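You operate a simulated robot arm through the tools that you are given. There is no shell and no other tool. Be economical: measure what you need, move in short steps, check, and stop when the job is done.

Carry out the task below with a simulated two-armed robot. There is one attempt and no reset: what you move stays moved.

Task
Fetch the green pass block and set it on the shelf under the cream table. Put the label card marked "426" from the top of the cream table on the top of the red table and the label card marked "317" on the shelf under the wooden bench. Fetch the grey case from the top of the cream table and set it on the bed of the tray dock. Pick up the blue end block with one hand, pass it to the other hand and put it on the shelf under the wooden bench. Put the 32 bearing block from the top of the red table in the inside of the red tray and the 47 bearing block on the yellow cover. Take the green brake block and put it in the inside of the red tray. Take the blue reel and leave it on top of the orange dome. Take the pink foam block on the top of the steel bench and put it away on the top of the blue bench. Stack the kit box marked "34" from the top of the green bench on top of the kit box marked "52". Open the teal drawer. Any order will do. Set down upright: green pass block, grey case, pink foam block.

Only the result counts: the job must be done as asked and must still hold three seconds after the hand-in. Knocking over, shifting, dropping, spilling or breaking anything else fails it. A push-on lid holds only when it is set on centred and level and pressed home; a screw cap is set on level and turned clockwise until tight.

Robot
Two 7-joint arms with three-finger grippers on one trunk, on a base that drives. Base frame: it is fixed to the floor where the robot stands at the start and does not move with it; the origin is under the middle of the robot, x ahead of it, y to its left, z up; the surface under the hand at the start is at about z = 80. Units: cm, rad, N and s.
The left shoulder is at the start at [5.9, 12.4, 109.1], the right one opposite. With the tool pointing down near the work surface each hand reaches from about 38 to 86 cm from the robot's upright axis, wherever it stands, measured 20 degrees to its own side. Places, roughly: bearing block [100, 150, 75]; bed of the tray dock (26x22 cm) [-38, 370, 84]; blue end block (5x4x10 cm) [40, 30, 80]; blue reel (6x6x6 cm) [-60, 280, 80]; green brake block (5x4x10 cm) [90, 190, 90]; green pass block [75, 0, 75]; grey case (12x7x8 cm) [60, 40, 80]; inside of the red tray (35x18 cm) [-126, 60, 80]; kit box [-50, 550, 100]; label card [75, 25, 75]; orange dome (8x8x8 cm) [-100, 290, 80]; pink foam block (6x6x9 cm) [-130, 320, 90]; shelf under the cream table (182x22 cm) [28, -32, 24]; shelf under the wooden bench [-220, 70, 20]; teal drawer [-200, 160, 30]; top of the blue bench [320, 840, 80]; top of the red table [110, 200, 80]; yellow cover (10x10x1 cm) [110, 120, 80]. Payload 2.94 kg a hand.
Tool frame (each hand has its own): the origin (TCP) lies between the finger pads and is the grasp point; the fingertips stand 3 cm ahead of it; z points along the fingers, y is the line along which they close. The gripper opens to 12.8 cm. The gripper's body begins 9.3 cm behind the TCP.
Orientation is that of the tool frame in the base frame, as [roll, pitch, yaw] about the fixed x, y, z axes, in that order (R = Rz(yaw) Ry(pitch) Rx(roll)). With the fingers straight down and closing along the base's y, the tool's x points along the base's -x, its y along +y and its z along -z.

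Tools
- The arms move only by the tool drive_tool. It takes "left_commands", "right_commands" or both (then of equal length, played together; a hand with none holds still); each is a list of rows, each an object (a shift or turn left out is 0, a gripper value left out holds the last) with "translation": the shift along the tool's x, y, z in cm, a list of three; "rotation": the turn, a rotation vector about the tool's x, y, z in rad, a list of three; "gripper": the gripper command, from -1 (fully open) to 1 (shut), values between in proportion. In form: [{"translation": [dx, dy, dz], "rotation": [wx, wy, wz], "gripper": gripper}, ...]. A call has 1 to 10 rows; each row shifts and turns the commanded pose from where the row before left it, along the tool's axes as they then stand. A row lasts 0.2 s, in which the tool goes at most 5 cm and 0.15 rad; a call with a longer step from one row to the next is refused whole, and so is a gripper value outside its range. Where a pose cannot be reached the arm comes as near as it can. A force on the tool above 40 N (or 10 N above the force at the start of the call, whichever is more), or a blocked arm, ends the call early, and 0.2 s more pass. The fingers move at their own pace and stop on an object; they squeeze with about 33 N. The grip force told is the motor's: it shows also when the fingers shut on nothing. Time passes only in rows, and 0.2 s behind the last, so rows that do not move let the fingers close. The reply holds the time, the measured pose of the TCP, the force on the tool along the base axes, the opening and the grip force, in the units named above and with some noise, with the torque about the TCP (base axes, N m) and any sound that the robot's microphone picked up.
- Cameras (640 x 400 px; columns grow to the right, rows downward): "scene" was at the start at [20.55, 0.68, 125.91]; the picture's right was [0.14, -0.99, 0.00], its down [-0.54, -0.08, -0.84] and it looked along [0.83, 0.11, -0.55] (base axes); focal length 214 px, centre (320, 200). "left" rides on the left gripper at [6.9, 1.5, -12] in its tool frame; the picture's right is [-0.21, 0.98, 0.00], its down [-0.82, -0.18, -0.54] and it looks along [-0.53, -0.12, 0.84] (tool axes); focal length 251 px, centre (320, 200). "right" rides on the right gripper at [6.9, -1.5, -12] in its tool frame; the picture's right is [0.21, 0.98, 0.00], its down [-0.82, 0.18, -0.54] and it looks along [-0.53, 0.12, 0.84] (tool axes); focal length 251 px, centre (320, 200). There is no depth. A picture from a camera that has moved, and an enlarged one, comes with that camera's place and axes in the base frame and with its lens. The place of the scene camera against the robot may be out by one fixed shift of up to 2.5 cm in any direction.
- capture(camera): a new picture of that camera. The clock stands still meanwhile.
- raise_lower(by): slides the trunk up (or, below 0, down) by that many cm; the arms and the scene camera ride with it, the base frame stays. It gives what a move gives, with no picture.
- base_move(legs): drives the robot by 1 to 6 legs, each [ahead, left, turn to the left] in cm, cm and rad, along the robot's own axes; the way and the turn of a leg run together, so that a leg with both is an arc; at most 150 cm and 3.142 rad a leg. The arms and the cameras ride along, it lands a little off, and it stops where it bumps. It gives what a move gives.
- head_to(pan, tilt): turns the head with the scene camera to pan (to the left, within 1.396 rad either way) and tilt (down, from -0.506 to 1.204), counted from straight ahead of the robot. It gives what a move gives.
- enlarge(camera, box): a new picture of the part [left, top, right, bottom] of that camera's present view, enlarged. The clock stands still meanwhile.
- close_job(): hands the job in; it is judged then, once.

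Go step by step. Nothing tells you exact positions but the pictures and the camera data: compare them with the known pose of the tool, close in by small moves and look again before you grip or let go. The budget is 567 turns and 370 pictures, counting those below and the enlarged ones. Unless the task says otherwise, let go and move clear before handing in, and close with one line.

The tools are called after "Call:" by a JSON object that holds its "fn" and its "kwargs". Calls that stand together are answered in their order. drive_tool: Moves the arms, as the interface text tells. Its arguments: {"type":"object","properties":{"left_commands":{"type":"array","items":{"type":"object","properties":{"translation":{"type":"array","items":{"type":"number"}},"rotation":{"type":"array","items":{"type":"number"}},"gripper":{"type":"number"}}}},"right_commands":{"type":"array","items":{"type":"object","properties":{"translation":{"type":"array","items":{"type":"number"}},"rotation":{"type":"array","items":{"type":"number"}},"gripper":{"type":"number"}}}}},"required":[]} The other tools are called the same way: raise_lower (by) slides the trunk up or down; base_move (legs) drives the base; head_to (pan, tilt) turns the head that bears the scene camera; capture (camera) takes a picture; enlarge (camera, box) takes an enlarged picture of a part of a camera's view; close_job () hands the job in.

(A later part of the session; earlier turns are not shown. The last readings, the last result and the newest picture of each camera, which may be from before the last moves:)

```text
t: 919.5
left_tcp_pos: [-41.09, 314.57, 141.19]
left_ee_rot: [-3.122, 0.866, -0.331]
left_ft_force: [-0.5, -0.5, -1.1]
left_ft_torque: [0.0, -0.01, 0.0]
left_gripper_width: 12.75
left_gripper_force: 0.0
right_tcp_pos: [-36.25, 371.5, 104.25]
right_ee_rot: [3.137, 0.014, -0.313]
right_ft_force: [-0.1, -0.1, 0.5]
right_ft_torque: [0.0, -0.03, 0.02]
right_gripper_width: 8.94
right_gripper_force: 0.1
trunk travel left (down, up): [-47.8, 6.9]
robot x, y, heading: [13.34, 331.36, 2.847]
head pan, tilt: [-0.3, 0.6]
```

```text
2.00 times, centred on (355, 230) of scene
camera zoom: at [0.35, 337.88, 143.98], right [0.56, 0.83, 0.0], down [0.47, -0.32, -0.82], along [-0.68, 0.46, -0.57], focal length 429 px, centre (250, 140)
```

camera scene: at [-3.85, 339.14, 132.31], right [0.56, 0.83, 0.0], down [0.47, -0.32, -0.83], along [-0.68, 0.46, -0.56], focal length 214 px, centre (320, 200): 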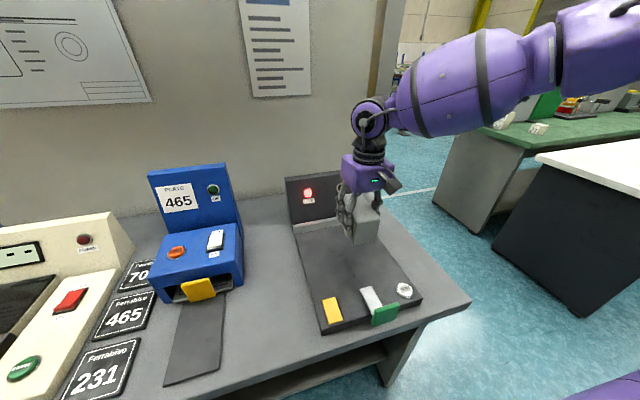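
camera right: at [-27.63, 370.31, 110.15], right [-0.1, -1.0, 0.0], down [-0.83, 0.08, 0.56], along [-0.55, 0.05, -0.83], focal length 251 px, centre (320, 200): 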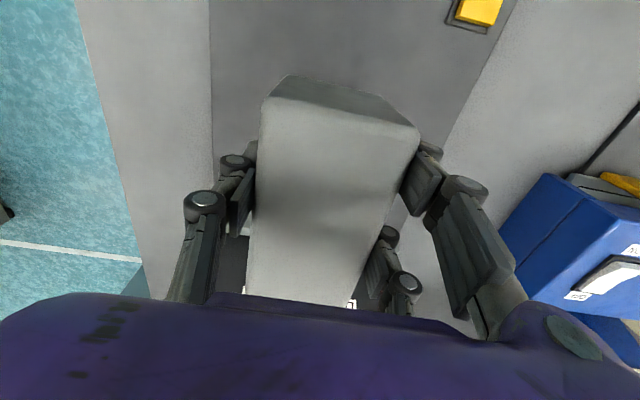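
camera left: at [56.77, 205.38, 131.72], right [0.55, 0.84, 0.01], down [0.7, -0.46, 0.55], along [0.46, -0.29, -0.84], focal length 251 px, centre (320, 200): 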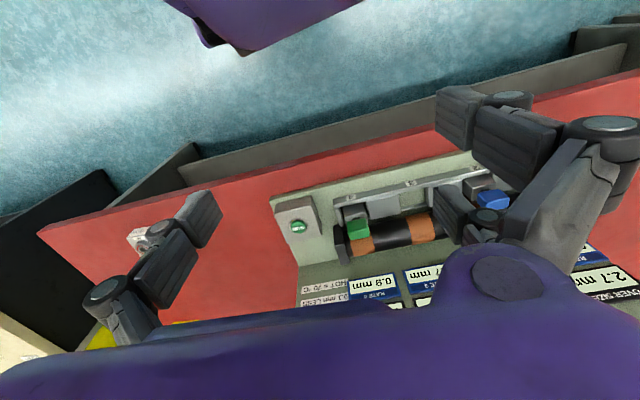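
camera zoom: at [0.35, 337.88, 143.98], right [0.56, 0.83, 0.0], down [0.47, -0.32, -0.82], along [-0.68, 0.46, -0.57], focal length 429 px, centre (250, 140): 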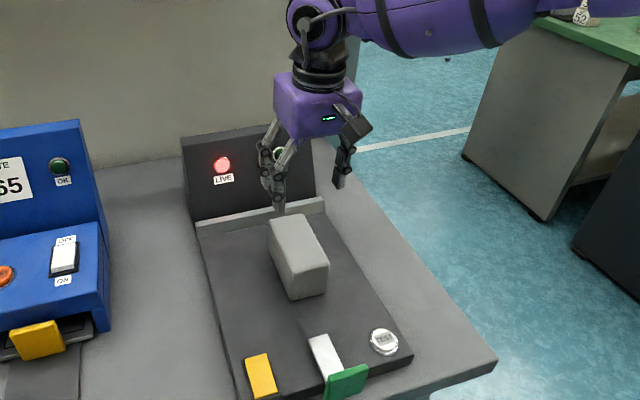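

The case sits on the dock bed. The last job is card 317; I'll drive back to the gap between the cream and red tables, which gives a shorter reach to it.

Call:
{"fn": "base_move", "kwargs": {"legs": [[-6, 0, 0], [0, 0, -1.52], [0, 0, -1.53], [0, -115, 0], [0, -112, 0]]}}

Call:
{"fn": "drive_tool", "kwargs": {"right_commands": [{"rotation": [0, 0, 0.15], "gripper": -1}, {"rotation": [0, 0, 0.15]}, {"rotation": [0, 0, 0.15]}, {"rotation": [0, 0, 0.15]}, {"rotation": [0, 0, 0.15]}, {"rotation": [0, 0, 0.15]}, {"rotation": [0, 0, 0.15]}, {"rotation": [0, 0, 0.15]}, {"rotation": [0, 0, 0.15]}, {"rotation": [0, 0, 0.15]}]}}

Call:
{"fn": "head_to", "kwargs": {"pan": -0.1, "tilt": 0.6}}

Call:
{"fn": "capture", "kwargs": {"camera": "scene"}}

```text
t: 947.4
left_tcp_pos: [32.35, 129.34, 141.29]
left_ee_rot: [-3.121, 0.87, 2.935]
left_ft_force: [0.7, -0.7, -0.1]
left_ft_torque: [-0.03, -0.01, 0.02]
left_gripper_width: 12.82
left_gripper_force: 0.0
right_tcp_pos: [34.89, 72.22, 104.57]
right_ee_rot: [3.135, 0.015, 2.954]
right_ft_force: [-0.4, 0.2, -0.3]
right_ft_torque: [-0.01, 0.0, 0.04]
right_gripper_width: 8.95
right_gripper_force: 0.1
trunk travel left (down, up): [-47.8, 6.9]
robot x, y, heading: [-19.17, 105.91, -0.173]
head pan, tilt: [-0.3, 0.6]
```

```text
t: 949.6
left_tcp_pos: [32.4, 129.17, 141.38]
left_ee_rot: [-3.121, 0.87, 2.936]
left_ft_force: [0.2, -0.7, 0.0]
left_ft_torque: [-0.02, -0.01, -0.02]
left_gripper_width: 12.8
left_gripper_force: 0.0
right_tcp_pos: [34.96, 72.03, 104.55]
right_ee_rot: [3.125, -0.005, 1.452]
right_ft_force: [-0.3, 0.3, -0.1]
right_ft_torque: [0.03, -0.01, -0.02]
right_gripper_width: 12.78
right_gripper_force: 0.1
trunk travel left (down, up): [-47.8, 6.9]
robot x, y, heading: [-19.26, 105.83, -0.166]
head pan, tilt: [-0.3, 0.6]
```

```text
t: 950.4
left_tcp_pos: [32.35, 129.29, 141.29]
left_ee_rot: [-3.122, 0.869, 2.936]
left_ft_force: [-0.2, 0.0, -0.4]
left_ft_torque: [-0.05, -0.01, -0.01]
left_gripper_width: 12.82
left_gripper_force: 0.1
right_tcp_pos: [34.9, 72.12, 104.52]
right_ee_rot: [3.125, -0.006, 1.455]
right_ft_force: [-0.1, 0.1, -0.8]
right_ft_torque: [0.01, -0.05, 0.01]
right_gripper_width: 12.82
right_gripper_force: 0.1
trunk travel left (down, up): [-47.8, 6.9]
robot x, y, heading: [-18.96, 106.37, -0.162]
head pan, tilt: [-0.099, 0.6]
```

```text
93 pictures are left
camera scene: at [-1.39, 102.18, 144.0], right [-0.26, -0.96, 0.0], down [-0.54, 0.15, -0.83], along [0.8, -0.22, -0.56], focal length 214 px, centre (320, 200)
```

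scene: 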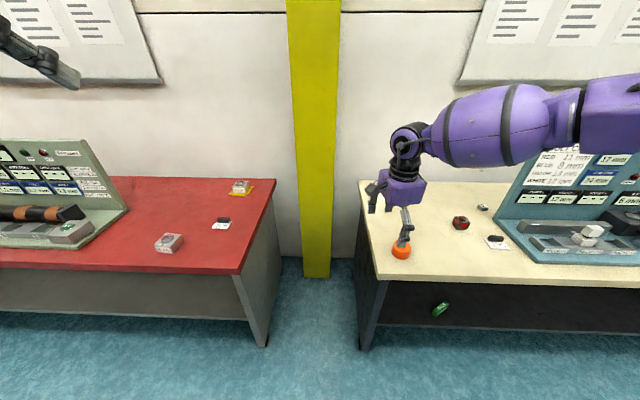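

Call:
{"fn": "base_move", "kwargs": {"legs": [[48, -2, 0], [0, 0, -0.35]]}}

Call:
{"fn": "raise_lower", "kwargs": {"by": -12}}

Call:
{"fn": "capture", "kwargs": {"camera": "right"}}

```text
t: 954.3
left_tcp_pos: [84.57, 99.21, 141.26]
left_ee_rot: [-3.122, 0.869, 2.579]
left_ft_force: [0.0, 0.6, 0.0]
left_ft_torque: [-0.01, 0.02, 0.01]
left_gripper_width: 12.8
left_gripper_force: 0.2
right_tcp_pos: [66.89, 44.94, 104.59]
right_ee_rot: [3.126, -0.004, 1.096]
right_ft_force: [0.4, 0.1, 0.6]
right_ft_torque: [-0.02, -0.04, 0.02]
right_gripper_width: 12.77
right_gripper_force: 0.0
trunk travel left (down, up): [-47.8, 6.9]
robot x, y, heading: [28.4, 95.42, -0.527]
head pan, tilt: [-0.099, 0.6]
```

```text
t: 955.8
left_tcp_pos: [84.52, 99.25, 129.41]
left_ee_rot: [-3.12, 0.871, 2.578]
left_ft_force: [-0.2, -0.3, 0.1]
left_ft_torque: [0.02, 0.0, 0.0]
left_gripper_width: 12.8
left_gripper_force: 0.2
right_tcp_pos: [66.82, 44.87, 92.71]
right_ee_rot: [3.123, -0.006, 1.095]
right_ft_force: [0.2, 0.1, -0.3]
right_ft_torque: [0.03, -0.01, 0.01]
right_gripper_width: 12.78
right_gripper_force: 0.0
trunk travel left (down, up): [-35.8, 18.9]
robot x, y, heading: [28.29, 95.63, -0.525]
head pan, tilt: [-0.099, 0.6]
```

```text
92 pictures are left
camera right: at [68.47, 51.85, 104.58], right [0.97, -0.26, 0.02], down [-0.22, -0.81, 0.54], along [-0.12, -0.52, -0.84], focal length 251 px, centre (320, 200)
```

right: 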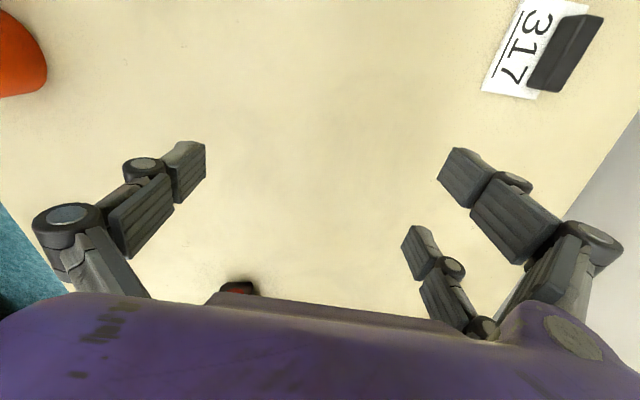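

Call:
{"fn": "drive_tool", "kwargs": {"right_commands": [{"translation": [2.04, 3.54, 0]}, {"translation": [2.04, 3.54, 0]}, {"translation": [2.04, 3.54, 0]}, {"translation": [2.04, 3.54, 0]}, {"translation": [2.04, 3.54, 0]}]}}

Call:
{"fn": "capture", "kwargs": {"camera": "right"}}

```text
t: 957.0
left_tcp_pos: [84.63, 99.28, 129.31]
left_ee_rot: [-3.121, 0.869, 2.578]
left_ft_force: [-0.2, -0.1, 0.5]
left_ft_torque: [-0.01, -0.01, 0.0]
left_gripper_width: 12.83
left_gripper_force: 0.0
right_tcp_pos: [72.67, 45.42, 92.28]
right_ee_rot: [3.126, -0.005, 1.095]
right_ft_force: [0.6, -0.8, 0.6]
right_ft_torque: [-0.02, 0.02, 0.03]
right_gripper_width: 12.79
right_gripper_force: 0.1
right hand out of reach, approached as far as the arm can: row 2, 3, 4, 5
trunk travel left (down, up): [-35.8, 18.9]
robot x, y, heading: [27.93, 95.59, -0.528]
head pan, tilt: [-0.099, 0.6]
```

```text
91 pictures are left
camera right: at [74.3, 52.31, 104.3], right [0.97, -0.26, 0.02], down [-0.22, -0.81, 0.54], along [-0.12, -0.53, -0.84], focal length 251 px, centre (320, 200)
```

right: 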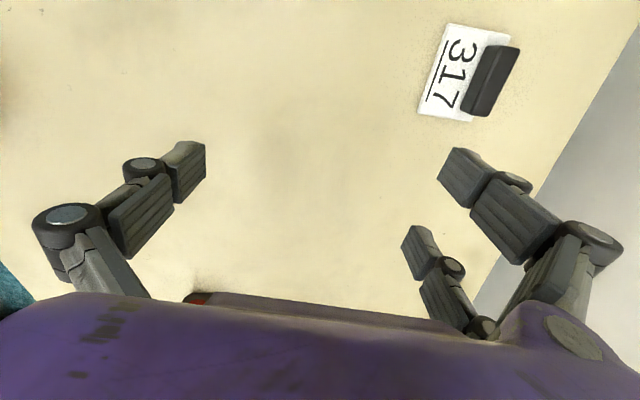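

Call:
{"fn": "base_move", "kwargs": {"legs": [[5.5, 3.5, 0]]}}

Call:
{"fn": "drive_tool", "kwargs": {"right_commands": [{"translation": [0, 0, -4]}, {"translation": [0, 0, -4]}, {"translation": [0, 0, -4]}, {"translation": [0, 0, -4]}]}}

Call:
{"fn": "raise_lower", "kwargs": {"by": -18}}

Call:
{"fn": "drive_tool", "kwargs": {"right_commands": [{"translation": [1, 4, 0]}, {"translation": [1, 4, 0]}, {"translation": [1, 4, 0]}, {"translation": [1, 3, 0]}]}}

```text
t: 958.0
left_tcp_pos: [91.05, 99.31, 129.3]
left_ee_rot: [-3.121, 0.871, 2.575]
left_ft_force: [0.5, 0.3, -0.5]
left_ft_torque: [-0.01, 0.04, 0.0]
left_gripper_width: 12.79
left_gripper_force: 0.1
right_tcp_pos: [79.15, 45.63, 92.33]
right_ee_rot: [3.128, -0.005, 1.093]
right_ft_force: [0.1, 0.2, -0.3]
right_ft_torque: [-0.05, 0.02, -0.01]
right_gripper_width: 12.81
right_gripper_force: 0.0
trunk travel left (down, up): [-35.8, 18.9]
robot x, y, heading: [34.63, 96.31, -0.529]
head pan, tilt: [-0.099, 0.6]
```

```text
t: 959.0
left_tcp_pos: [91.01, 99.47, 129.4]
left_ee_rot: [-3.122, 0.869, 2.575]
left_ft_force: [-0.3, 0.1, -0.4]
left_ft_torque: [0.05, -0.01, 0.0]
left_gripper_width: 12.79
left_gripper_force: 0.1
right_tcp_pos: [78.77, 45.79, 108.36]
right_ee_rot: [3.125, -0.005, 1.093]
right_ft_force: [-0.2, -0.3, -0.4]
right_ft_torque: [0.01, -0.02, 0.02]
right_gripper_width: 12.8
right_gripper_force: 0.0
trunk travel left (down, up): [-35.8, 18.9]
robot x, y, heading: [34.7, 95.5, -0.531]
head pan, tilt: [-0.099, 0.6]
```

```text
t: 961.0
left_tcp_pos: [91.02, 99.44, 111.33]
left_ee_rot: [-3.12, 0.872, 2.576]
left_ft_force: [0.7, 0.7, 0.2]
left_ft_torque: [-0.03, -0.02, 0.0]
left_gripper_width: 12.83
left_gripper_force: 0.1
right_tcp_pos: [78.81, 45.76, 90.32]
right_ee_rot: [3.125, -0.005, 1.093]
right_ft_force: [0.5, 0.1, 0.3]
right_ft_torque: [0.01, 0.0, -0.02]
right_gripper_width: 12.8
right_gripper_force: 0.0
trunk travel left (down, up): [-17.8, 36.9]
robot x, y, heading: [34.49, 96.05, -0.528]
head pan, tilt: [-0.099, 0.6]
```

```text
t: 962.0
left_tcp_pos: [91.02, 99.36, 111.3]
left_ee_rot: [-3.12, 0.87, 2.573]
left_ft_force: [0.2, -0.4, 1.5]
left_ft_torque: [-0.02, 0.0, 0.0]
left_gripper_width: 12.81
left_gripper_force: 0.1
right_tcp_pos: [83.7, 44.27, 90.42]
right_ee_rot: [3.126, -0.007, 1.094]
right_ft_force: [0.2, -0.3, 1.1]
right_ft_torque: [0.03, 0.01, 0.02]
right_gripper_width: 12.78
right_gripper_force: 0.0
right hand out of reach, approached as far as the arm can: row 2, 3, 4
trunk travel left (down, up): [-17.8, 36.9]
robot x, y, heading: [34.97, 95.94, -0.532]
head pan, tilt: [-0.099, 0.6]
```

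Call:
{"fn": "base_move", "kwargs": {"legs": [[2.6, 3.2, 0]]}}

Call:
{"fn": "capture", "kwargs": {"camera": "right"}}

```text
t: 963.0
left_tcp_pos: [95.01, 100.86, 111.25]
left_ee_rot: [-3.121, 0.869, 2.575]
left_ft_force: [-0.2, -0.5, 0.4]
left_ft_torque: [-0.02, 0.0, -0.07]
left_gripper_width: 12.82
left_gripper_force: 0.0
right_tcp_pos: [87.77, 45.65, 90.43]
right_ee_rot: [3.124, -0.004, 1.094]
right_ft_force: [1.2, -0.3, -0.1]
right_ft_torque: [-0.06, 0.03, 0.01]
right_gripper_width: 12.8
right_gripper_force: 0.1
trunk travel left (down, up): [-17.8, 36.9]
robot x, y, heading: [38.41, 97.15, -0.528]
head pan, tilt: [-0.099, 0.6]
```

```text
90 pictures are left
camera right: at [89.36, 52.61, 102.43], right [0.97, -0.26, 0.02], down [-0.23, -0.81, 0.54], along [-0.13, -0.52, -0.84], focal length 251 px, centre (320, 200)
```

right: 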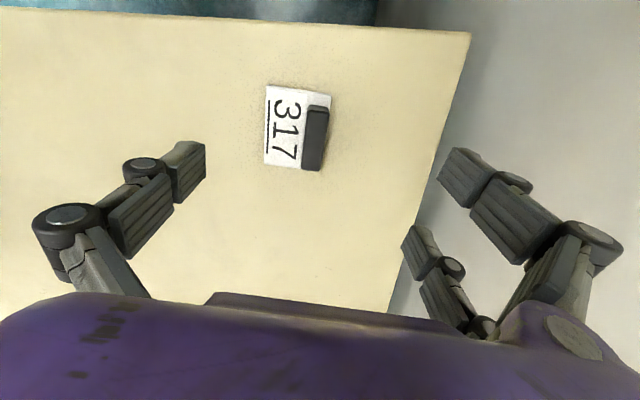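

The fingers are over the bar. I'll adjust slightly, lower with the trunk and close.

Call:
{"fn": "drive_tool", "kwargs": {"right_commands": [{"translation": [0.27, -0.47, 0], "gripper": 0.2}, {"gripper": 0.2}, {"gripper": 0.2}]}}

Call:
{"fn": "raise_lower", "kwargs": {"by": -6.6}}

Call:
{"fn": "capture", "kwargs": {"camera": "right"}}

```text
t: 963.8
left_tcp_pos: [94.94, 100.76, 111.25]
left_ee_rot: [-3.121, 0.868, 2.576]
left_ft_force: [-0.4, 0.3, 0.7]
left_ft_torque: [-0.01, 0.0, -0.01]
left_gripper_width: 12.8
left_gripper_force: 0.0
right_tcp_pos: [87.28, 46.13, 90.47]
right_ee_rot: [3.125, -0.005, 1.095]
right_ft_force: [0.3, 0.2, 0.1]
right_ft_torque: [0.02, 0.01, -0.01]
right_gripper_width: 5.12
right_gripper_force: 0.0
trunk travel left (down, up): [-17.8, 36.9]
robot x, y, heading: [38.43, 97.47, -0.525]
head pan, tilt: [-0.099, 0.6]
```

```text
t: 964.8
left_tcp_pos: [93.6, 101.48, 106.38]
left_ee_rot: [-3.116, 0.889, 2.576]
left_ft_force: [0.4, -0.6, -0.1]
left_ft_torque: [-0.02, 0.02, 0.02]
left_gripper_width: 12.8
left_gripper_force: 0.0
right_tcp_pos: [86.27, 46.64, 86.19]
right_ee_rot: [3.104, -0.002, 1.092]
right_ft_force: [0.6, 0.9, -0.3]
right_ft_torque: [-0.02, 0.04, -0.02]
right_gripper_width: 5.14
right_gripper_force: 0.1
trunk travel left (down, up): [-11.2, 43.5]
robot x, y, heading: [38.53, 96.63, -0.528]
head pan, tilt: [-0.099, 0.6]
```

```text
89 pictures are left
camera right: at [87.71, 53.59, 98.08], right [0.97, -0.26, 0.04], down [-0.24, -0.8, 0.55], along [-0.11, -0.54, -0.84], focal length 251 px, centre (320, 200)
```

right: 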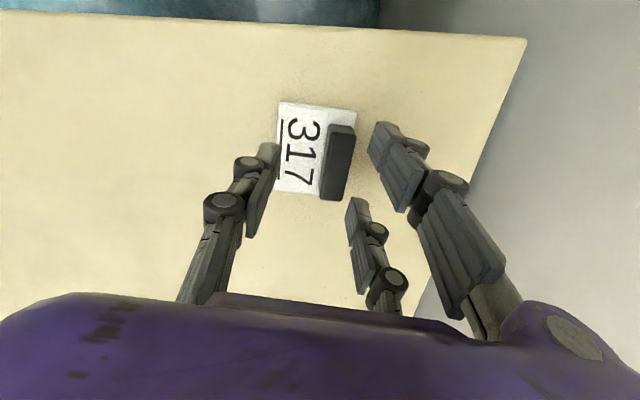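

The chest has touched something, so I won't lower the trunk further; I'll lower the last bit with the arm.

Call:
{"fn": "drive_tool", "kwargs": {"right_commands": [{"translation": [0, 0.5, 1]}, {"translation": [0, 0.4, 1]}, {"translation": [0, 0, 0.7]}]}}

Call:
{"fn": "capture", "kwargs": {"camera": "right"}}

```text
t: 965.6
left_tcp_pos: [94.54, 101.21, 105.95]
left_ee_rot: [-3.113, 0.882, 2.583]
left_ft_force: [0.4, 0.3, 0.2]
left_ft_torque: [0.02, -0.02, -0.01]
left_gripper_width: 12.78
left_gripper_force: 0.0
right_tcp_pos: [88.14, 46.15, 83.07]
right_ee_rot: [3.112, -0.002, 1.096]
right_ft_force: [-7.9, 0.9, 22.1]
right_ft_torque: [0.33, 0.82, 0.1]
right_gripper_width: 5.96
right_gripper_force: 5.1
trunk travel left (down, up): [-11.2, 43.5]
robot x, y, heading: [38.86, 97.29, -0.53]
head pan, tilt: [-0.099, 0.6]
```

```text
88 pictures are left
camera right: at [89.6, 53.05, 95.1], right [0.97, -0.26, 0.03], down [-0.23, -0.81, 0.55], along [-0.12, -0.53, -0.84], focal length 251 px, centre (320, 200)
```

right: 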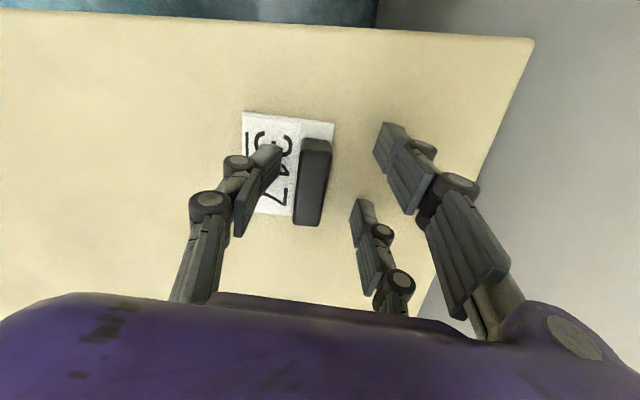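

Call:
{"fn": "drive_tool", "kwargs": {"right_commands": [{"translation": [0, -0.3, -0.4]}, {"gripper": 0.6}, {"gripper": 1}, {"gripper": 1}]}}

Call:
{"fn": "capture", "kwargs": {"camera": "right"}}

```text
t: 966.6
left_tcp_pos: [94.41, 101.35, 105.92]
left_ee_rot: [-3.113, 0.883, 2.582]
left_ft_force: [0.4, 0.4, 0.0]
left_ft_torque: [0.0, 0.02, 0.0]
left_gripper_width: 12.81
left_gripper_force: 0.1
right_tcp_pos: [87.68, 46.09, 83.43]
right_ee_rot: [3.113, 0.001, 1.095]
right_ft_force: [1.2, -1.5, 4.1]
right_ft_torque: [0.04, 0.12, 0.04]
right_gripper_width: 1.69
right_gripper_force: 33.3
trunk travel left (down, up): [-11.2, 43.5]
robot x, y, heading: [38.15, 97.18, -0.526]
head pan, tilt: [-0.099, 0.6]
```

```text
87 pictures are left
camera right: at [89.09, 53.19, 95.36], right [0.97, -0.26, 0.03], down [-0.23, -0.81, 0.55], along [-0.12, -0.53, -0.84], focal length 251 px, centre (320, 200)
```

right: 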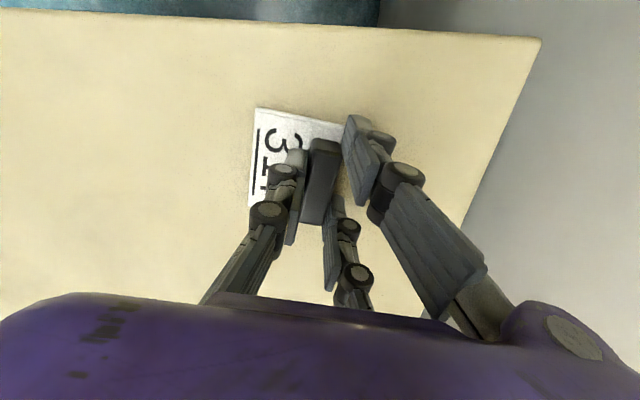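

Card 317 is gripped. I'm lifting it, backing out of the gap, and raising the trunk.

Call:
{"fn": "drive_tool", "kwargs": {"right_commands": [{"translation": [0, 0, -2]}, {"translation": [0, 0, -4]}, {"translation": [0, 0, -4]}, {"translation": [0, 0, -4]}, {"translation": [0, 0, -4]}]}}

Call:
{"fn": "base_move", "kwargs": {"legs": [[-25, 0, 0]]}}

Call:
{"fn": "raise_lower", "kwargs": {"by": 28}}

Call:
{"fn": "capture", "kwargs": {"camera": "right"}}

```text
t: 967.8
left_tcp_pos: [95.93, 101.0, 105.16]
left_ee_rot: [-3.107, 0.87, 2.587]
left_ft_force: [-0.1, 0.3, 0.1]
left_ft_torque: [0.0, 0.01, -0.03]
left_gripper_width: 12.81
left_gripper_force: 0.0
right_tcp_pos: [85.88, 45.64, 99.67]
right_ee_rot: [3.127, 0.002, 1.092]
right_ft_force: [1.3, -0.2, -0.1]
right_ft_torque: [-0.03, -0.01, 0.0]
right_gripper_width: 1.72
right_gripper_force: 33.6
right hand out of reach, approached as far as the arm can: row 4, 5
trunk travel left (down, up): [-11.2, 43.5]
robot x, y, heading: [38.78, 97.1, -0.526]
head pan, tilt: [-0.099, 0.6]
```

```text
t: 969.0
left_tcp_pos: [95.62, 101.69, 104.96]
left_ee_rot: [-3.099, 0.874, 2.599]
left_ft_force: [-0.1, 0.7, -0.4]
left_ft_torque: [-0.03, 0.0, -0.01]
left_gripper_width: 12.82
left_gripper_force: 0.0
right_tcp_pos: [86.07, 46.4, 99.89]
right_ee_rot: [3.122, 0.008, 1.1]
right_ft_force: [0.7, 1.0, -0.2]
right_ft_torque: [0.02, 0.01, -0.01]
right_gripper_width: 1.72
right_gripper_force: 32.8
trunk travel left (down, up): [-11.2, 43.5]
robot x, y, heading: [38.72, 96.14, -0.516]
head pan, tilt: [-0.099, 0.6]
stopped in leg 1: the robot was blocked; the commanded pose is now the measured one
```

```text
t: 971.8
left_tcp_pos: [94.9, 100.5, 132.73]
left_ee_rot: [-3.12, 0.868, 2.578]
left_ft_force: [-0.2, 0.3, 0.0]
left_ft_torque: [0.03, -0.03, 0.0]
left_gripper_width: 12.81
left_gripper_force: 0.1
right_tcp_pos: [75.87, 50.65, 140.51]
right_ee_rot: [2.86, 0.004, 1.097]
right_ft_force: [-0.6, -0.1, -0.3]
right_ft_torque: [0.01, -0.01, 0.04]
right_gripper_width: 1.72
right_gripper_force: 33.1
trunk travel left (down, up): [-39.2, 15.5]
robot x, y, heading: [38.71, 96.37, -0.525]
head pan, tilt: [-0.099, 0.6]
```

```text
86 pictures are left
camera right: at [74.75, 59.03, 151.55], right [0.93, -0.24, 0.27], down [-0.35, -0.74, 0.57], along [0.06, -0.63, -0.77], focal length 251 px, centre (320, 200)
```

right: 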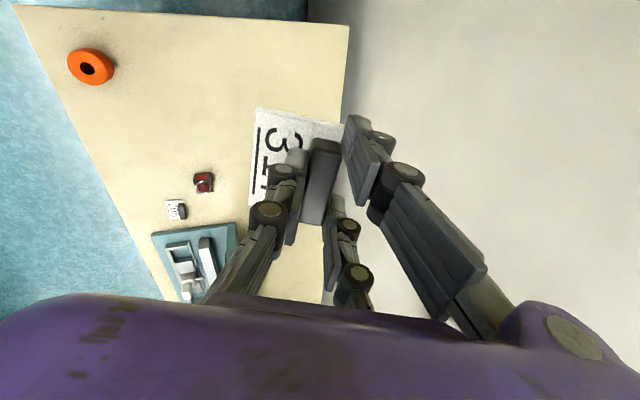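

Now that the trunk is raised, I'll back out again and set off around to the wooden bench.

Call:
{"fn": "base_move", "kwargs": {"legs": [[-60, 0, 0]]}}

Call:
{"fn": "head_to", "kwargs": {"pan": 0, "tilt": 0.6}}

Call:
{"fn": "capture", "kwargs": {"camera": "scene"}}

```text
t: 975.3
left_tcp_pos: [42.45, 130.57, 132.76]
left_ee_rot: [-3.12, 0.87, 2.568]
left_ft_force: [-1.0, -0.2, 0.1]
left_ft_torque: [0.0, 0.01, 0.0]
left_gripper_width: 12.77
left_gripper_force: 0.1
right_tcp_pos: [22.74, 80.92, 140.51]
right_ee_rot: [2.861, 0.006, 1.087]
right_ft_force: [0.3, -0.1, 0.0]
right_ft_torque: [-0.02, 0.01, 0.03]
right_gripper_width: 1.7
right_gripper_force: 33.4
trunk travel left (down, up): [-39.2, 15.5]
robot x, y, heading: [-13.78, 126.99, -0.533]
head pan, tilt: [-0.099, 0.6]
```

```text
t: 975.9
left_tcp_pos: [42.38, 130.5, 132.66]
left_ee_rot: [-3.121, 0.872, 2.569]
left_ft_force: [0.3, -0.8, 0.8]
left_ft_torque: [0.0, 0.02, -0.04]
left_gripper_width: 12.81
left_gripper_force: 0.1
right_tcp_pos: [22.64, 80.9, 140.68]
right_ee_rot: [2.859, 0.005, 1.087]
right_ft_force: [-0.5, 0.1, -0.1]
right_ft_torque: [0.0, 0.0, -0.01]
right_gripper_width: 1.71
right_gripper_force: 32.9
trunk travel left (down, up): [-39.2, 15.5]
robot x, y, heading: [-14.01, 126.84, -0.534]
head pan, tilt: [0.0, 0.6]
```

```text
85 pictures are left
camera scene: at [5.27, 116.79, 134.26], right [-0.51, -0.86, 0.0], down [-0.49, 0.29, -0.83], along [0.71, -0.42, -0.56], focal length 214 px, centre (320, 200)
```

scene: 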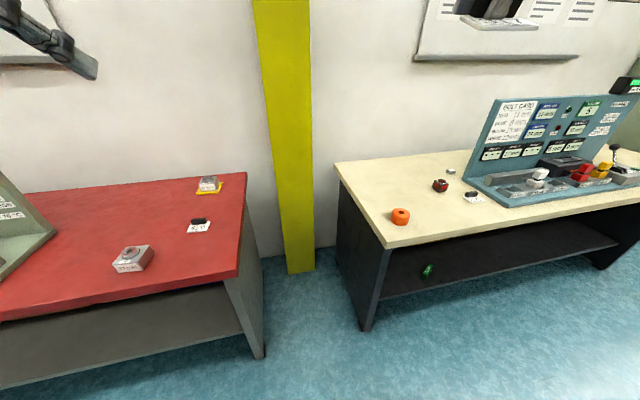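

All is in order behind me. I'll straighten the right hand and take the known route around to the wooden bench.

Call:
{"fn": "drive_tool", "kwargs": {"right_commands": [{"rotation": [0.14, 0, 0]}, {"rotation": [0.14, 0, -0.05]}, {"rotation": [0, 0, -0.15]}, {"rotation": [0, 0, -0.15]}, {"rotation": [0, 0, -0.15]}, {"rotation": [0, 0, -0.15]}, {"rotation": [0, 0, -0.15]}, {"rotation": [0, 0, -0.15]}, {"rotation": [0, 0, -0.15]}, {"rotation": [0, 0, -0.15]}]}}

Call:
{"fn": "base_move", "kwargs": {"legs": [[0, 0, -1.04], [30, -44, 0], [120, 0, 0], [112, 0, 0], [0, 0, -1.57]]}}

Call:
{"fn": "base_move", "kwargs": {"legs": [[145, 0, 0], [145, 0, 0], [0, 0, -1.57], [120, 0, 0], [105, 0, 0], [0, 0, -1.85]]}}

Call:
{"fn": "head_to", "kwargs": {"pan": 0, "tilt": 0.6}}

Call:
{"fn": "capture", "kwargs": {"camera": "scene"}}

```text
t: 978.1
left_tcp_pos: [42.35, 130.47, 132.7]
left_ee_rot: [-3.12, 0.868, 2.569]
left_ft_force: [-0.3, 0.2, 0.2]
left_ft_torque: [-0.01, 0.03, 0.02]
left_gripper_width: 12.8
left_gripper_force: 0.1
right_tcp_pos: [18.65, 80.99, 136.13]
right_ee_rot: [-3.135, 0.006, 2.339]
right_ft_force: [-0.4, 0.2, 0.6]
right_ft_torque: [-0.02, 0.01, -0.01]
right_gripper_width: 1.7
right_gripper_force: 33.2
right hand out of reach, approached as far as the arm can: row 1, 2
trunk travel left (down, up): [-39.2, 15.5]
robot x, y, heading: [-13.87, 127.18, -0.533]
head pan, tilt: [0.0, 0.6]
```

```text
t: 1000.1
left_tcp_pos: [-118.54, -161.16, 132.77]
left_ee_rot: [-3.122, 0.869, -0.112]
left_ft_force: [0.4, 0.7, 0.7]
left_ft_torque: [0.01, -0.04, 0.02]
left_gripper_width: 12.82
left_gripper_force: 0.0
right_tcp_pos: [-119.22, -106.32, 136.12]
right_ee_rot: [-3.135, 0.007, -0.346]
right_ft_force: [-0.2, 0.4, -0.3]
right_ft_torque: [-0.01, 0.03, 0.01]
right_gripper_width: 1.68
right_gripper_force: 32.8
trunk travel left (down, up): [-39.2, 15.5]
robot x, y, heading: [-69.63, -133.34, 3.068]
head pan, tilt: [0.0, 0.6]
```

```text
t: 1033.1
left_tcp_pos: [-295.25, 126.32, 132.66]
left_ee_rot: [-3.121, 0.868, 2.771]
left_ft_force: [0.5, 0.2, 0.0]
left_ft_torque: [0.01, -0.01, 0.0]
left_gripper_width: 12.82
left_gripper_force: 0.0
right_tcp_pos: [-308.64, 73.02, 136.13]
right_ee_rot: [-3.133, 0.004, 2.537]
right_ft_force: [-0.1, 0.4, -0.2]
right_ft_torque: [0.03, -0.02, 0.03]
right_gripper_width: 1.57
right_gripper_force: 32.6
trunk travel left (down, up): [-39.2, 15.5]
robot x, y, heading: [-349.5, 111.62, -0.331]
head pan, tilt: [0.0, 0.6]
```

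```text
t: 1033.7
left_tcp_pos: [-295.24, 126.33, 132.68]
left_ee_rot: [-3.121, 0.869, 2.772]
left_ft_force: [-0.7, 0.0, -0.1]
left_ft_torque: [0.01, -0.02, -0.01]
left_gripper_width: 12.8
left_gripper_force: 0.1
right_tcp_pos: [-308.45, 73.23, 136.13]
right_ee_rot: [-3.137, 0.005, 2.537]
right_ft_force: [-0.3, -0.5, -1.0]
right_ft_torque: [0.02, -0.01, 0.0]
right_gripper_width: 1.6
right_gripper_force: 33.0
trunk travel left (down, up): [-39.2, 15.5]
robot x, y, heading: [-349.5, 111.77, -0.336]
head pan, tilt: [0.0, 0.6]
```

```text
84 pictures are left
camera scene: at [-328.75, 105.1, 134.25], right [-0.33, -0.95, 0.0], down [-0.53, 0.18, -0.83], along [0.78, -0.27, -0.56], focal length 214 px, centre (320, 200)
```

scene: 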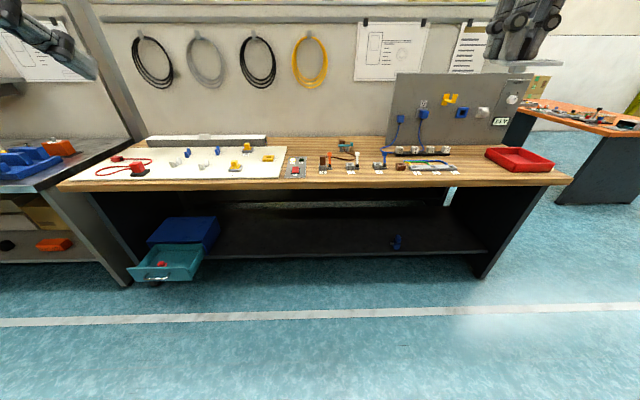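

The drawer is open and the end block is in place. I'll lower the trunk and bring the right hand down in front of the shelf with a forward tilt.

Call:
{"fn": "raise_lower", "kwargs": {"by": -37}}

Call:
{"fn": "drive_tool", "kwargs": {"right_commands": [{"translation": [0, 0, 4.5], "rotation": [0, 0, -0.13]}, {"translation": [0, 0, 4.5], "rotation": [0, 0, -0.13]}, {"translation": [0, 0, 4.5]}, {"translation": [0, 0, 4.5]}, {"translation": [0, 0, 4.5]}, {"translation": [0, 0, 4.5]}, {"translation": [0, 0, 4.5]}, {"translation": [0, 0, 4.5]}, {"translation": [0, 0, 4.5]}, {"translation": [0, 0, 4.5]}]}}

Call:
{"fn": "capture", "kwargs": {"camera": "right"}}

```text
t: 1037.3
left_tcp_pos: [-295.19, 126.51, 95.8]
left_ee_rot: [-3.12, 0.87, 2.774]
left_ft_force: [-0.2, 0.4, 0.5]
left_ft_torque: [0.0, 0.03, 0.0]
left_gripper_width: 12.82
left_gripper_force: 0.1
right_tcp_pos: [-308.66, 73.1, 99.1]
right_ee_rot: [-3.132, 0.007, 2.538]
right_ft_force: [0.4, 0.7, 0.1]
right_ft_torque: [-0.02, 0.01, 0.01]
right_gripper_width: 1.55
right_gripper_force: 33.4
trunk travel left (down, up): [-2.2, 52.5]
robot x, y, heading: [-349.59, 112.14, -0.328]
head pan, tilt: [0.0, 0.6]
```

```text
t: 1039.5
left_tcp_pos: [-295.05, 126.31, 95.68]
left_ee_rot: [-3.12, 0.87, 2.773]
left_ft_force: [-0.1, 0.3, -0.6]
left_ft_torque: [-0.03, 0.01, 0.03]
left_gripper_width: 12.78
left_gripper_force: 0.0
right_tcp_pos: [-308.45, 72.6, 54.07]
right_ee_rot: [-3.136, 0.003, 2.797]
right_ft_force: [0.2, -0.1, -0.7]
right_ft_torque: [0.03, 0.04, 0.0]
right_gripper_width: 1.54
right_gripper_force: 32.9
trunk travel left (down, up): [-2.2, 52.5]
robot x, y, heading: [-349.5, 111.6, -0.332]
head pan, tilt: [0.0, 0.6]
```

```text
83 pictures are left
camera right: at [-315.52, 73.73, 66.11], right [0.13, 0.99, -0.01], down [0.83, -0.1, 0.54], along [0.54, -0.08, -0.84], focal length 251 px, centre (320, 200)
```

right: 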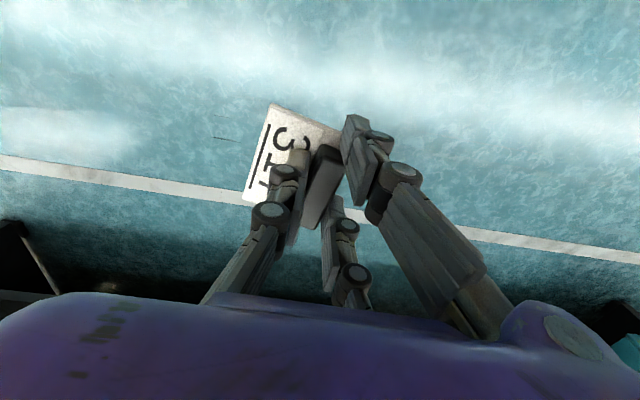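

The card has turned slightly in the grip, so I'll move on promptly: tilt, extend, and drive in over the shelf.

Call:
{"fn": "drive_tool", "kwargs": {"right_commands": [{"rotation": [0, -0.13, 0]}, {"rotation": [0, -0.13, 0]}, {"rotation": [0, -0.13, 0]}, {"rotation": [0, -0.13, 0]}, {"translation": [-2, 0, 4]}, {"translation": [-2, 0, 4]}, {"translation": [-1, 0, 4]}, {"translation": [0, 0, 3]}]}}

Call:
{"fn": "capture", "kwargs": {"camera": "right"}}

```text
t: 1041.3
left_tcp_pos: [-295.09, 126.36, 95.77]
left_ee_rot: [-3.122, 0.869, 2.773]
left_ft_force: [0.6, -0.2, -0.8]
left_ft_torque: [-0.02, 0.02, 0.0]
left_gripper_width: 12.78
left_gripper_force: 0.0
right_tcp_pos: [-297.76, 70.87, 41.2]
right_ee_rot: [3.132, 0.403, 2.83]
right_ft_force: [0.5, 0.4, -1.3]
right_ft_torque: [0.02, 0.03, 0.02]
right_gripper_width: 1.54
right_gripper_force: 33.4
right hand out of reach, approached as far as the arm can: row 3, 4
trunk travel left (down, up): [-2.2, 52.5]
robot x, y, heading: [-349.31, 111.75, -0.331]
head pan, tilt: [0.0, 0.6]
```

```text
82 pictures are left
camera right: at [-308.68, 72.78, 49.56], right [0.11, 0.99, -0.07], down [0.57, 0.0, 0.82], along [0.81, -0.13, -0.57], focal length 251 px, centre (320, 200)
```

right: 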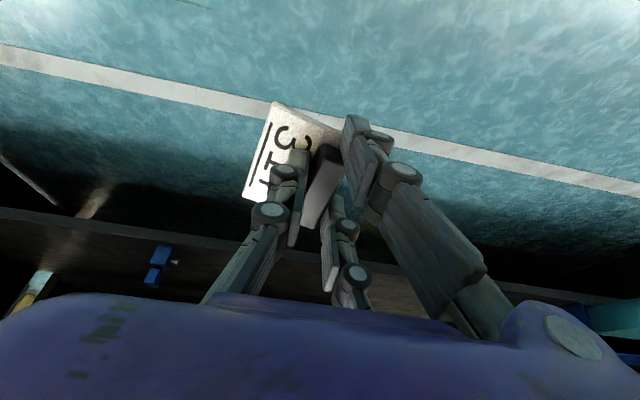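

Call:
{"fn": "drive_tool", "kwargs": {"right_commands": [{"translation": [-2.2, 0, -0.3], "rotation": [0, -0.1, 0]}, {"translation": [-2.2, 0, -0.3], "rotation": [0, -0.1, 0]}, {"translation": [-2.2, 0, -0.3], "rotation": [0, -0.1, 0]}]}}

Call:
{"fn": "base_move", "kwargs": {"legs": [[36, 0, 0]]}}

Call:
{"fn": "capture", "kwargs": {"camera": "right"}}

Call:
{"fn": "head_to", "kwargs": {"pan": -0.5, "tilt": 0.6}}

Call:
{"fn": "capture", "kwargs": {"camera": "scene"}}

```text
t: 1042.1
left_tcp_pos: [-295.07, 126.37, 95.73]
left_ee_rot: [-3.12, 0.869, 2.772]
left_ft_force: [0.7, 0.4, 0.2]
left_ft_torque: [0.01, 0.03, 0.05]
left_gripper_width: 12.8
left_gripper_force: 0.1
right_tcp_pos: [-292.58, 69.1, 45.17]
right_ee_rot: [3.128, 0.703, 2.828]
right_ft_force: [-0.4, -0.4, -0.1]
right_ft_torque: [0.03, 0.02, 0.0]
right_gripper_width: 1.54
right_gripper_force: 32.7
trunk travel left (down, up): [-2.2, 52.5]
robot x, y, heading: [-349.61, 112.06, -0.331]
head pan, tilt: [0.0, 0.6]
```

```text
t: 1044.4
left_tcp_pos: [-261.27, 115.03, 95.74]
left_ee_rot: [-3.122, 0.87, 2.778]
left_ft_force: [1.4, 0.0, 0.1]
left_ft_torque: [-0.03, 0.03, 0.0]
left_gripper_width: 12.8
left_gripper_force: 0.1
right_tcp_pos: [-258.55, 57.92, 45.11]
right_ee_rot: [3.129, 0.701, 2.833]
right_ft_force: [0.0, 0.1, 0.1]
right_ft_torque: [0.01, -0.02, 0.02]
right_gripper_width: 1.52
right_gripper_force: 33.0
trunk travel left (down, up): [-2.2, 52.5]
robot x, y, heading: [-316.19, 100.25, -0.326]
head pan, tilt: [0.0, 0.6]
```

```text
81 pictures are left
camera right: at [-271.4, 60.28, 49.78], right [0.13, 0.98, -0.13], down [0.32, 0.08, 0.95], along [0.94, -0.17, -0.3], focal length 251 px, centre (320, 200)
```

right: 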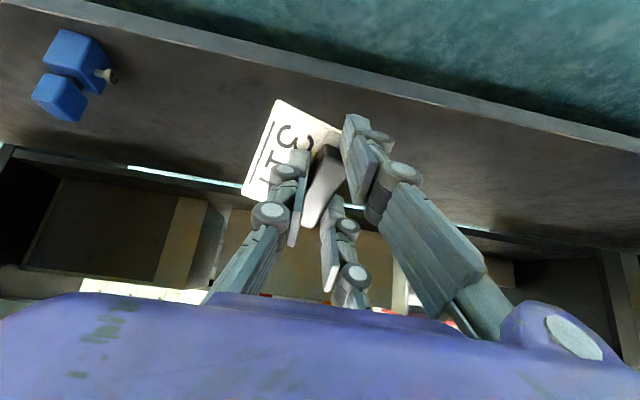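

```text
t: 1045.3
left_tcp_pos: [-261.42, 115.12, 95.68]
left_ee_rot: [-3.119, 0.87, 2.779]
left_ft_force: [0.7, 0.3, -0.2]
left_ft_torque: [-0.01, 0.0, 0.03]
left_gripper_width: 12.79
left_gripper_force: 0.0
right_tcp_pos: [-258.51, 57.81, 45.1]
right_ee_rot: [3.129, 0.703, 2.834]
right_ft_force: [-0.2, -0.4, -0.5]
right_ft_torque: [0.02, -0.01, -0.01]
right_gripper_width: 1.49
right_gripper_force: 33.8
trunk travel left (down, up): [-2.2, 52.5]
robot x, y, heading: [-315.53, 100.35, -0.33]
head pan, tilt: [-0.499, 0.6]
```

```text
80 pictures are left
camera scene: at [-286.2, 86.24, 95.48], right [-0.73, -0.68, 0.0], down [-0.38, 0.41, -0.83], along [0.56, -0.61, -0.56], focal length 214 px, centre (320, 200)
```

scene: 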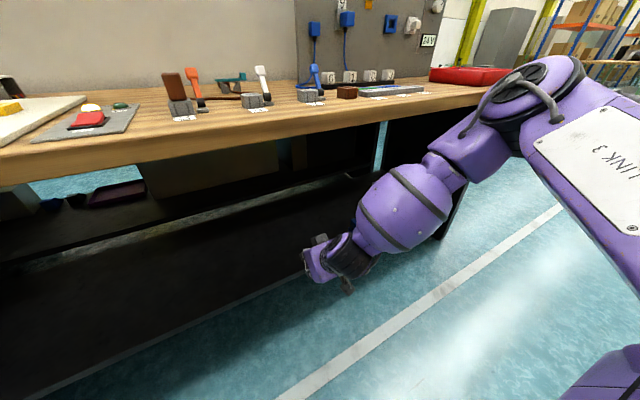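

I'll tilt the hand further forward so the wrist and elbow can come lower and pass under the bench edge.

Call:
{"fn": "drive_tool", "kwargs": {"right_commands": [{"translation": [-2.4, 0, 0], "rotation": [0, -0.1, 0]}, {"translation": [-2.4, 0, 0], "rotation": [0, -0.1, 0]}, {"translation": [-2.4, 0, 0], "rotation": [0, -0.1, 0]}, {"translation": [-2.4, 0, 0], "rotation": [0, -0.1, 0]}, {"translation": [3.6, 0, 1.8]}, {"translation": [3.6, 0, 1.8]}, {"translation": [3.6, 0, 1.8]}, {"translation": [3.6, 0, 1.8]}]}}

Call:
{"fn": "capture", "kwargs": {"camera": "scene"}}

Call:
{"fn": "capture", "kwargs": {"camera": "right"}}

```text
t: 1047.2
left_tcp_pos: [-261.33, 115.04, 95.7]
left_ee_rot: [-3.12, 0.869, 2.777]
left_ft_force: [-0.2, -0.6, 0.2]
left_ft_torque: [0.0, 0.01, 0.0]
left_gripper_width: 12.81
left_gripper_force: 0.0
right_tcp_pos: [-246.18, 55.78, 49.15]
right_ee_rot: [3.131, 0.938, 2.826]
right_ft_force: [0.6, -0.6, 0.5]
right_ft_torque: [-0.04, 0.01, -0.02]
right_gripper_width: 1.51
right_gripper_force: 33.0
right hand out of reach, approached as far as the arm can: row 2, 3, 4, 5, 6, 7, 8
trunk travel left (down, up): [-2.2, 52.5]
robot x, y, heading: [-315.44, 100.85, -0.323]
head pan, tilt: [-0.499, 0.6]
```

```text
79 pictures are left
camera scene: at [-286.16, 86.23, 95.46], right [-0.74, -0.68, 0.0], down [-0.38, 0.42, -0.82], along [0.56, -0.61, -0.57], focal length 214 px, centre (320, 200)
```

scene: 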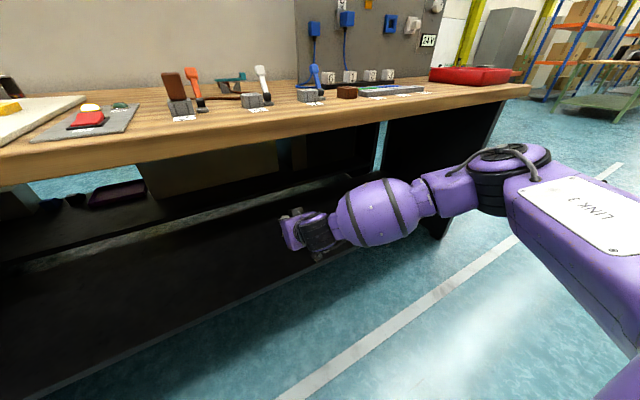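

```text
78 pictures are left
camera right: at [-259.76, 58.51, 50.73], right [0.17, 0.97, -0.17], down [0.1, 0.15, 0.98], along [0.98, -0.19, -0.07], focal length 251 px, centre (320, 200)
```

right: 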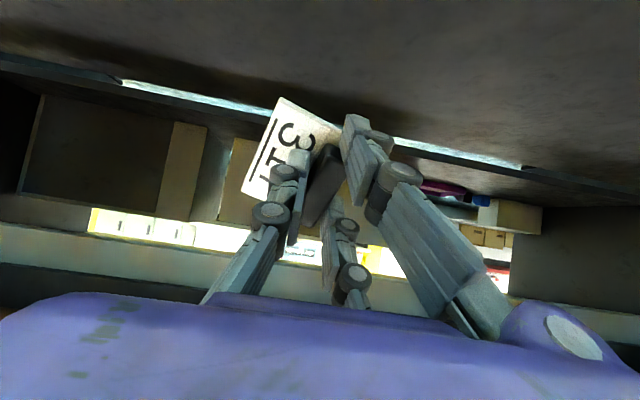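

The elbow is now lower than the bench edge. I'm driving in further.

Call:
{"fn": "base_move", "kwargs": {"legs": [[12, 0, 0]]}}

Call:
{"fn": "drive_tool", "kwargs": {"right_commands": [{"translation": [3.2, 0, 2.4]}, {"translation": [3.2, 0, 2.4]}, {"translation": [3.2, 0, 2.4]}]}}

Call:
{"fn": "capture", "kwargs": {"camera": "scene"}}

Call:
{"fn": "capture", "kwargs": {"camera": "right"}}

```text
t: 1048.4
left_tcp_pos: [-249.96, 111.11, 95.63]
left_ee_rot: [-3.12, 0.87, 2.778]
left_ft_force: [-0.8, 0.6, 0.5]
left_ft_torque: [-0.01, 0.01, -0.01]
left_gripper_width: 12.8
left_gripper_force: 0.1
right_tcp_pos: [-234.92, 51.9, 49.09]
right_ee_rot: [3.132, 0.936, 2.828]
right_ft_force: [-0.1, -0.7, 0.2]
right_ft_torque: [-0.03, 0.0, 0.01]
right_gripper_width: 1.52
right_gripper_force: 32.8
trunk travel left (down, up): [-2.2, 52.5]
robot x, y, heading: [-304.26, 96.43, -0.329]
head pan, tilt: [-0.499, 0.6]
```

```text
t: 1049.2
left_tcp_pos: [-249.86, 111.2, 95.62]
left_ee_rot: [-3.121, 0.869, 2.775]
left_ft_force: [0.4, -0.3, -0.5]
left_ft_torque: [0.02, 0.01, -0.02]
left_gripper_width: 12.8
left_gripper_force: 0.0
right_tcp_pos: [-232.04, 49.98, 44.1]
right_ee_rot: [3.137, 0.904, 2.826]
right_ft_force: [-0.2, 0.2, 0.0]
right_ft_torque: [0.01, 0.0, 0.02]
right_gripper_width: 1.53
right_gripper_force: 32.8
right hand out of reach, approached as far as the arm can: row 1, 2, 3
trunk travel left (down, up): [-2.2, 52.5]
robot x, y, heading: [-304.15, 96.52, -0.324]
head pan, tilt: [-0.499, 0.6]
```

```text
77 pictures are left
camera scene: at [-274.82, 82.35, 95.48], right [-0.74, -0.68, 0.0], down [-0.38, 0.42, -0.82], along [0.56, -0.61, -0.57], focal length 214 px, centre (320, 200)
```

scene: 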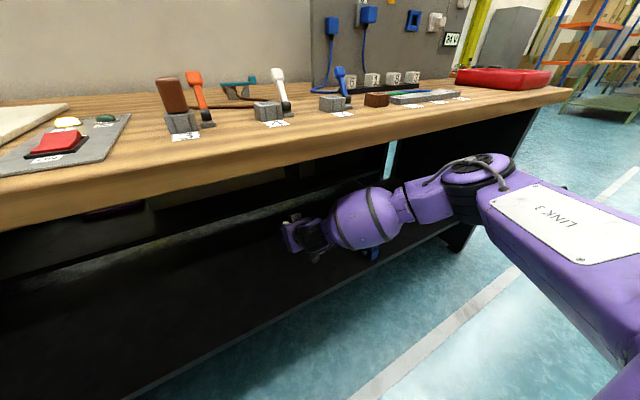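

```text
76 pictures are left
camera right: at [-245.58, 52.68, 46.06], right [0.17, 0.97, -0.17], down [0.13, 0.14, 0.98], along [0.98, -0.19, -0.1], focal length 251 px, centre (320, 200)
```

right: 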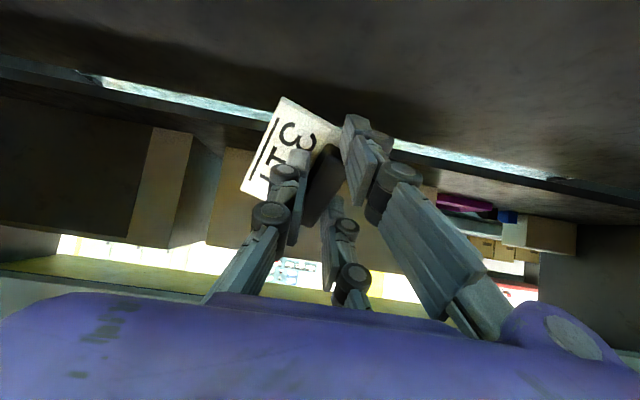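

The forearm is above the end block, so before lowering I'll slide left along the bench to clear it.

Call:
{"fn": "base_move", "kwargs": {"legs": [[0, 42, 0]]}}

Call:
{"fn": "drive_tool", "kwargs": {"right_commands": [{"translation": [3.2, 0, 2.4]}, {"translation": [3.2, 0, 2.4]}]}}

Call:
{"fn": "capture", "kwargs": {"camera": "scene"}}

Call:
{"fn": "capture", "kwargs": {"camera": "right"}}

```text
t: 1053.4
left_tcp_pos: [-236.3, 150.41, 95.7]
left_ee_rot: [-3.123, 0.869, 2.77]
left_ft_force: [-0.1, 0.8, 0.6]
left_ft_torque: [-0.03, -0.01, 0.02]
left_gripper_width: 12.8
left_gripper_force: 0.0
right_tcp_pos: [-218.8, 89.11, 44.07]
right_ee_rot: [3.135, 0.905, 2.821]
right_ft_force: [-0.2, -0.3, 0.3]
right_ft_torque: [0.01, -0.01, 0.0]
right_gripper_width: 1.49
right_gripper_force: 33.3
trunk travel left (down, up): [-2.2, 52.5]
robot x, y, heading: [-290.97, 135.69, -0.337]
head pan, tilt: [-0.499, 0.6]
```

```text
t: 1054.0
left_tcp_pos: [-236.23, 150.47, 95.67]
left_ee_rot: [-3.123, 0.868, 2.771]
left_ft_force: [-0.3, -0.8, 0.5]
left_ft_torque: [0.02, -0.01, 0.01]
left_gripper_width: 12.79
left_gripper_force: 0.1
right_tcp_pos: [-219.38, 87.4, 42.37]
right_ee_rot: [3.139, 0.887, 2.82]
right_ft_force: [0.8, 0.0, -0.3]
right_ft_torque: [-0.01, 0.0, 0.01]
right_gripper_width: 1.53
right_gripper_force: 33.3
right hand out of reach, approached as far as the arm can: row 1, 2
trunk travel left (down, up): [-2.2, 52.5]
robot x, y, heading: [-290.89, 135.9, -0.337]
head pan, tilt: [-0.499, 0.6]
```

```text
75 pictures are left
camera scene: at [-261.34, 121.74, 95.48], right [-0.74, -0.67, 0.0], down [-0.38, 0.42, -0.83], along [0.56, -0.61, -0.56], focal length 214 px, centre (320, 200)
```

scene: 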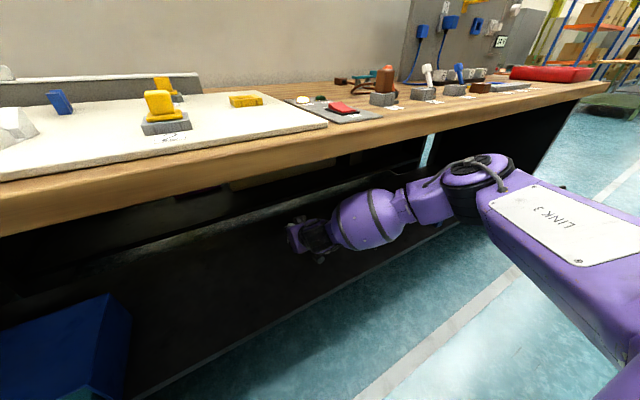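

```text
74 pictures are left
camera right: at [-232.77, 90.26, 44.65], right [0.18, 0.97, -0.16], down [0.15, 0.14, 0.98], along [0.97, -0.2, -0.12], focal length 251 px, centre (320, 200)
```

right: 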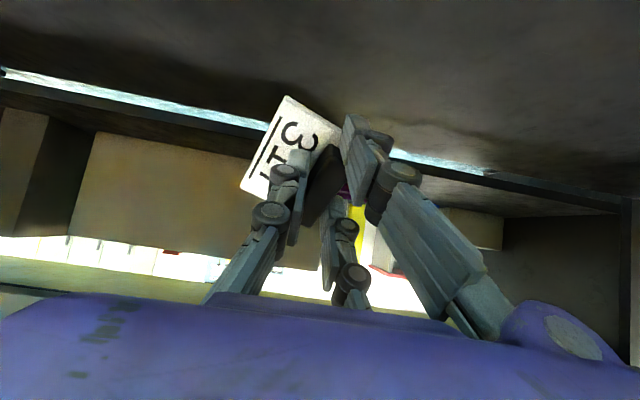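

Call:
{"fn": "drive_tool", "kwargs": {"right_commands": [{"translation": [2.5, 0, 0], "rotation": [0, 0.11, 0]}, {"translation": [2.5, 0, 0], "rotation": [0, 0.11, 0]}, {"translation": [2.5, 0, 0], "rotation": [0, 0.11, 0]}]}}

Call:
{"fn": "raise_lower", "kwargs": {"by": -2}}

Call:
{"fn": "capture", "kwargs": {"camera": "right"}}

```text
t: 1054.8
left_tcp_pos: [-236.28, 150.55, 95.75]
left_ee_rot: [-3.119, 0.872, 2.769]
left_ft_force: [0.5, -0.4, -1.1]
left_ft_torque: [-0.04, 0.03, -0.05]
left_gripper_width: 12.81
left_gripper_force: 0.2
right_tcp_pos: [-221.82, 87.94, 40.93]
right_ee_rot: [-3.136, 0.612, 2.825]
right_ft_force: [-0.6, -0.8, -1.9]
right_ft_torque: [-0.03, -0.05, 0.02]
right_gripper_width: 1.47
right_gripper_force: 32.5
right hand out of reach, approached as far as the arm can: row 3
trunk travel left (down, up): [-2.2, 52.5]
robot x, y, heading: [-290.81, 136.47, -0.335]
head pan, tilt: [-0.499, 0.6]
```

```text
t: 1055.5
left_tcp_pos: [-236.3, 150.45, 93.67]
left_ee_rot: [-3.123, 0.87, 2.771]
left_ft_force: [-0.3, 0.1, -0.1]
left_ft_torque: [0.03, 0.01, -0.01]
left_gripper_width: 12.78
left_gripper_force: 0.0
right_tcp_pos: [-221.75, 87.98, 39.48]
right_ee_rot: [3.137, 0.579, 2.827]
right_ft_force: [0.0, -0.7, -0.4]
right_ft_torque: [-0.01, 0.03, -0.03]
right_gripper_width: 1.47
right_gripper_force: 32.9
trunk travel left (down, up): [-0.2, 54.5]
robot x, y, heading: [-290.75, 135.69, -0.333]
head pan, tilt: [-0.499, 0.6]
```

```text
73 pictures are left
camera right: at [-233.94, 90.35, 45.74], right [0.13, 0.98, -0.11], down [0.43, 0.05, 0.9], along [0.89, -0.17, -0.42], focal length 251 px, centre (320, 200)
```

right: 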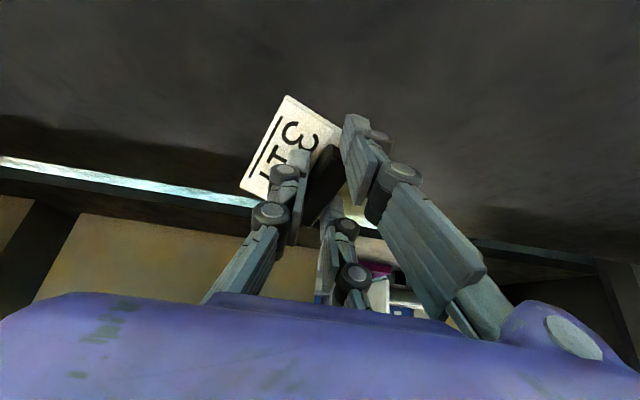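

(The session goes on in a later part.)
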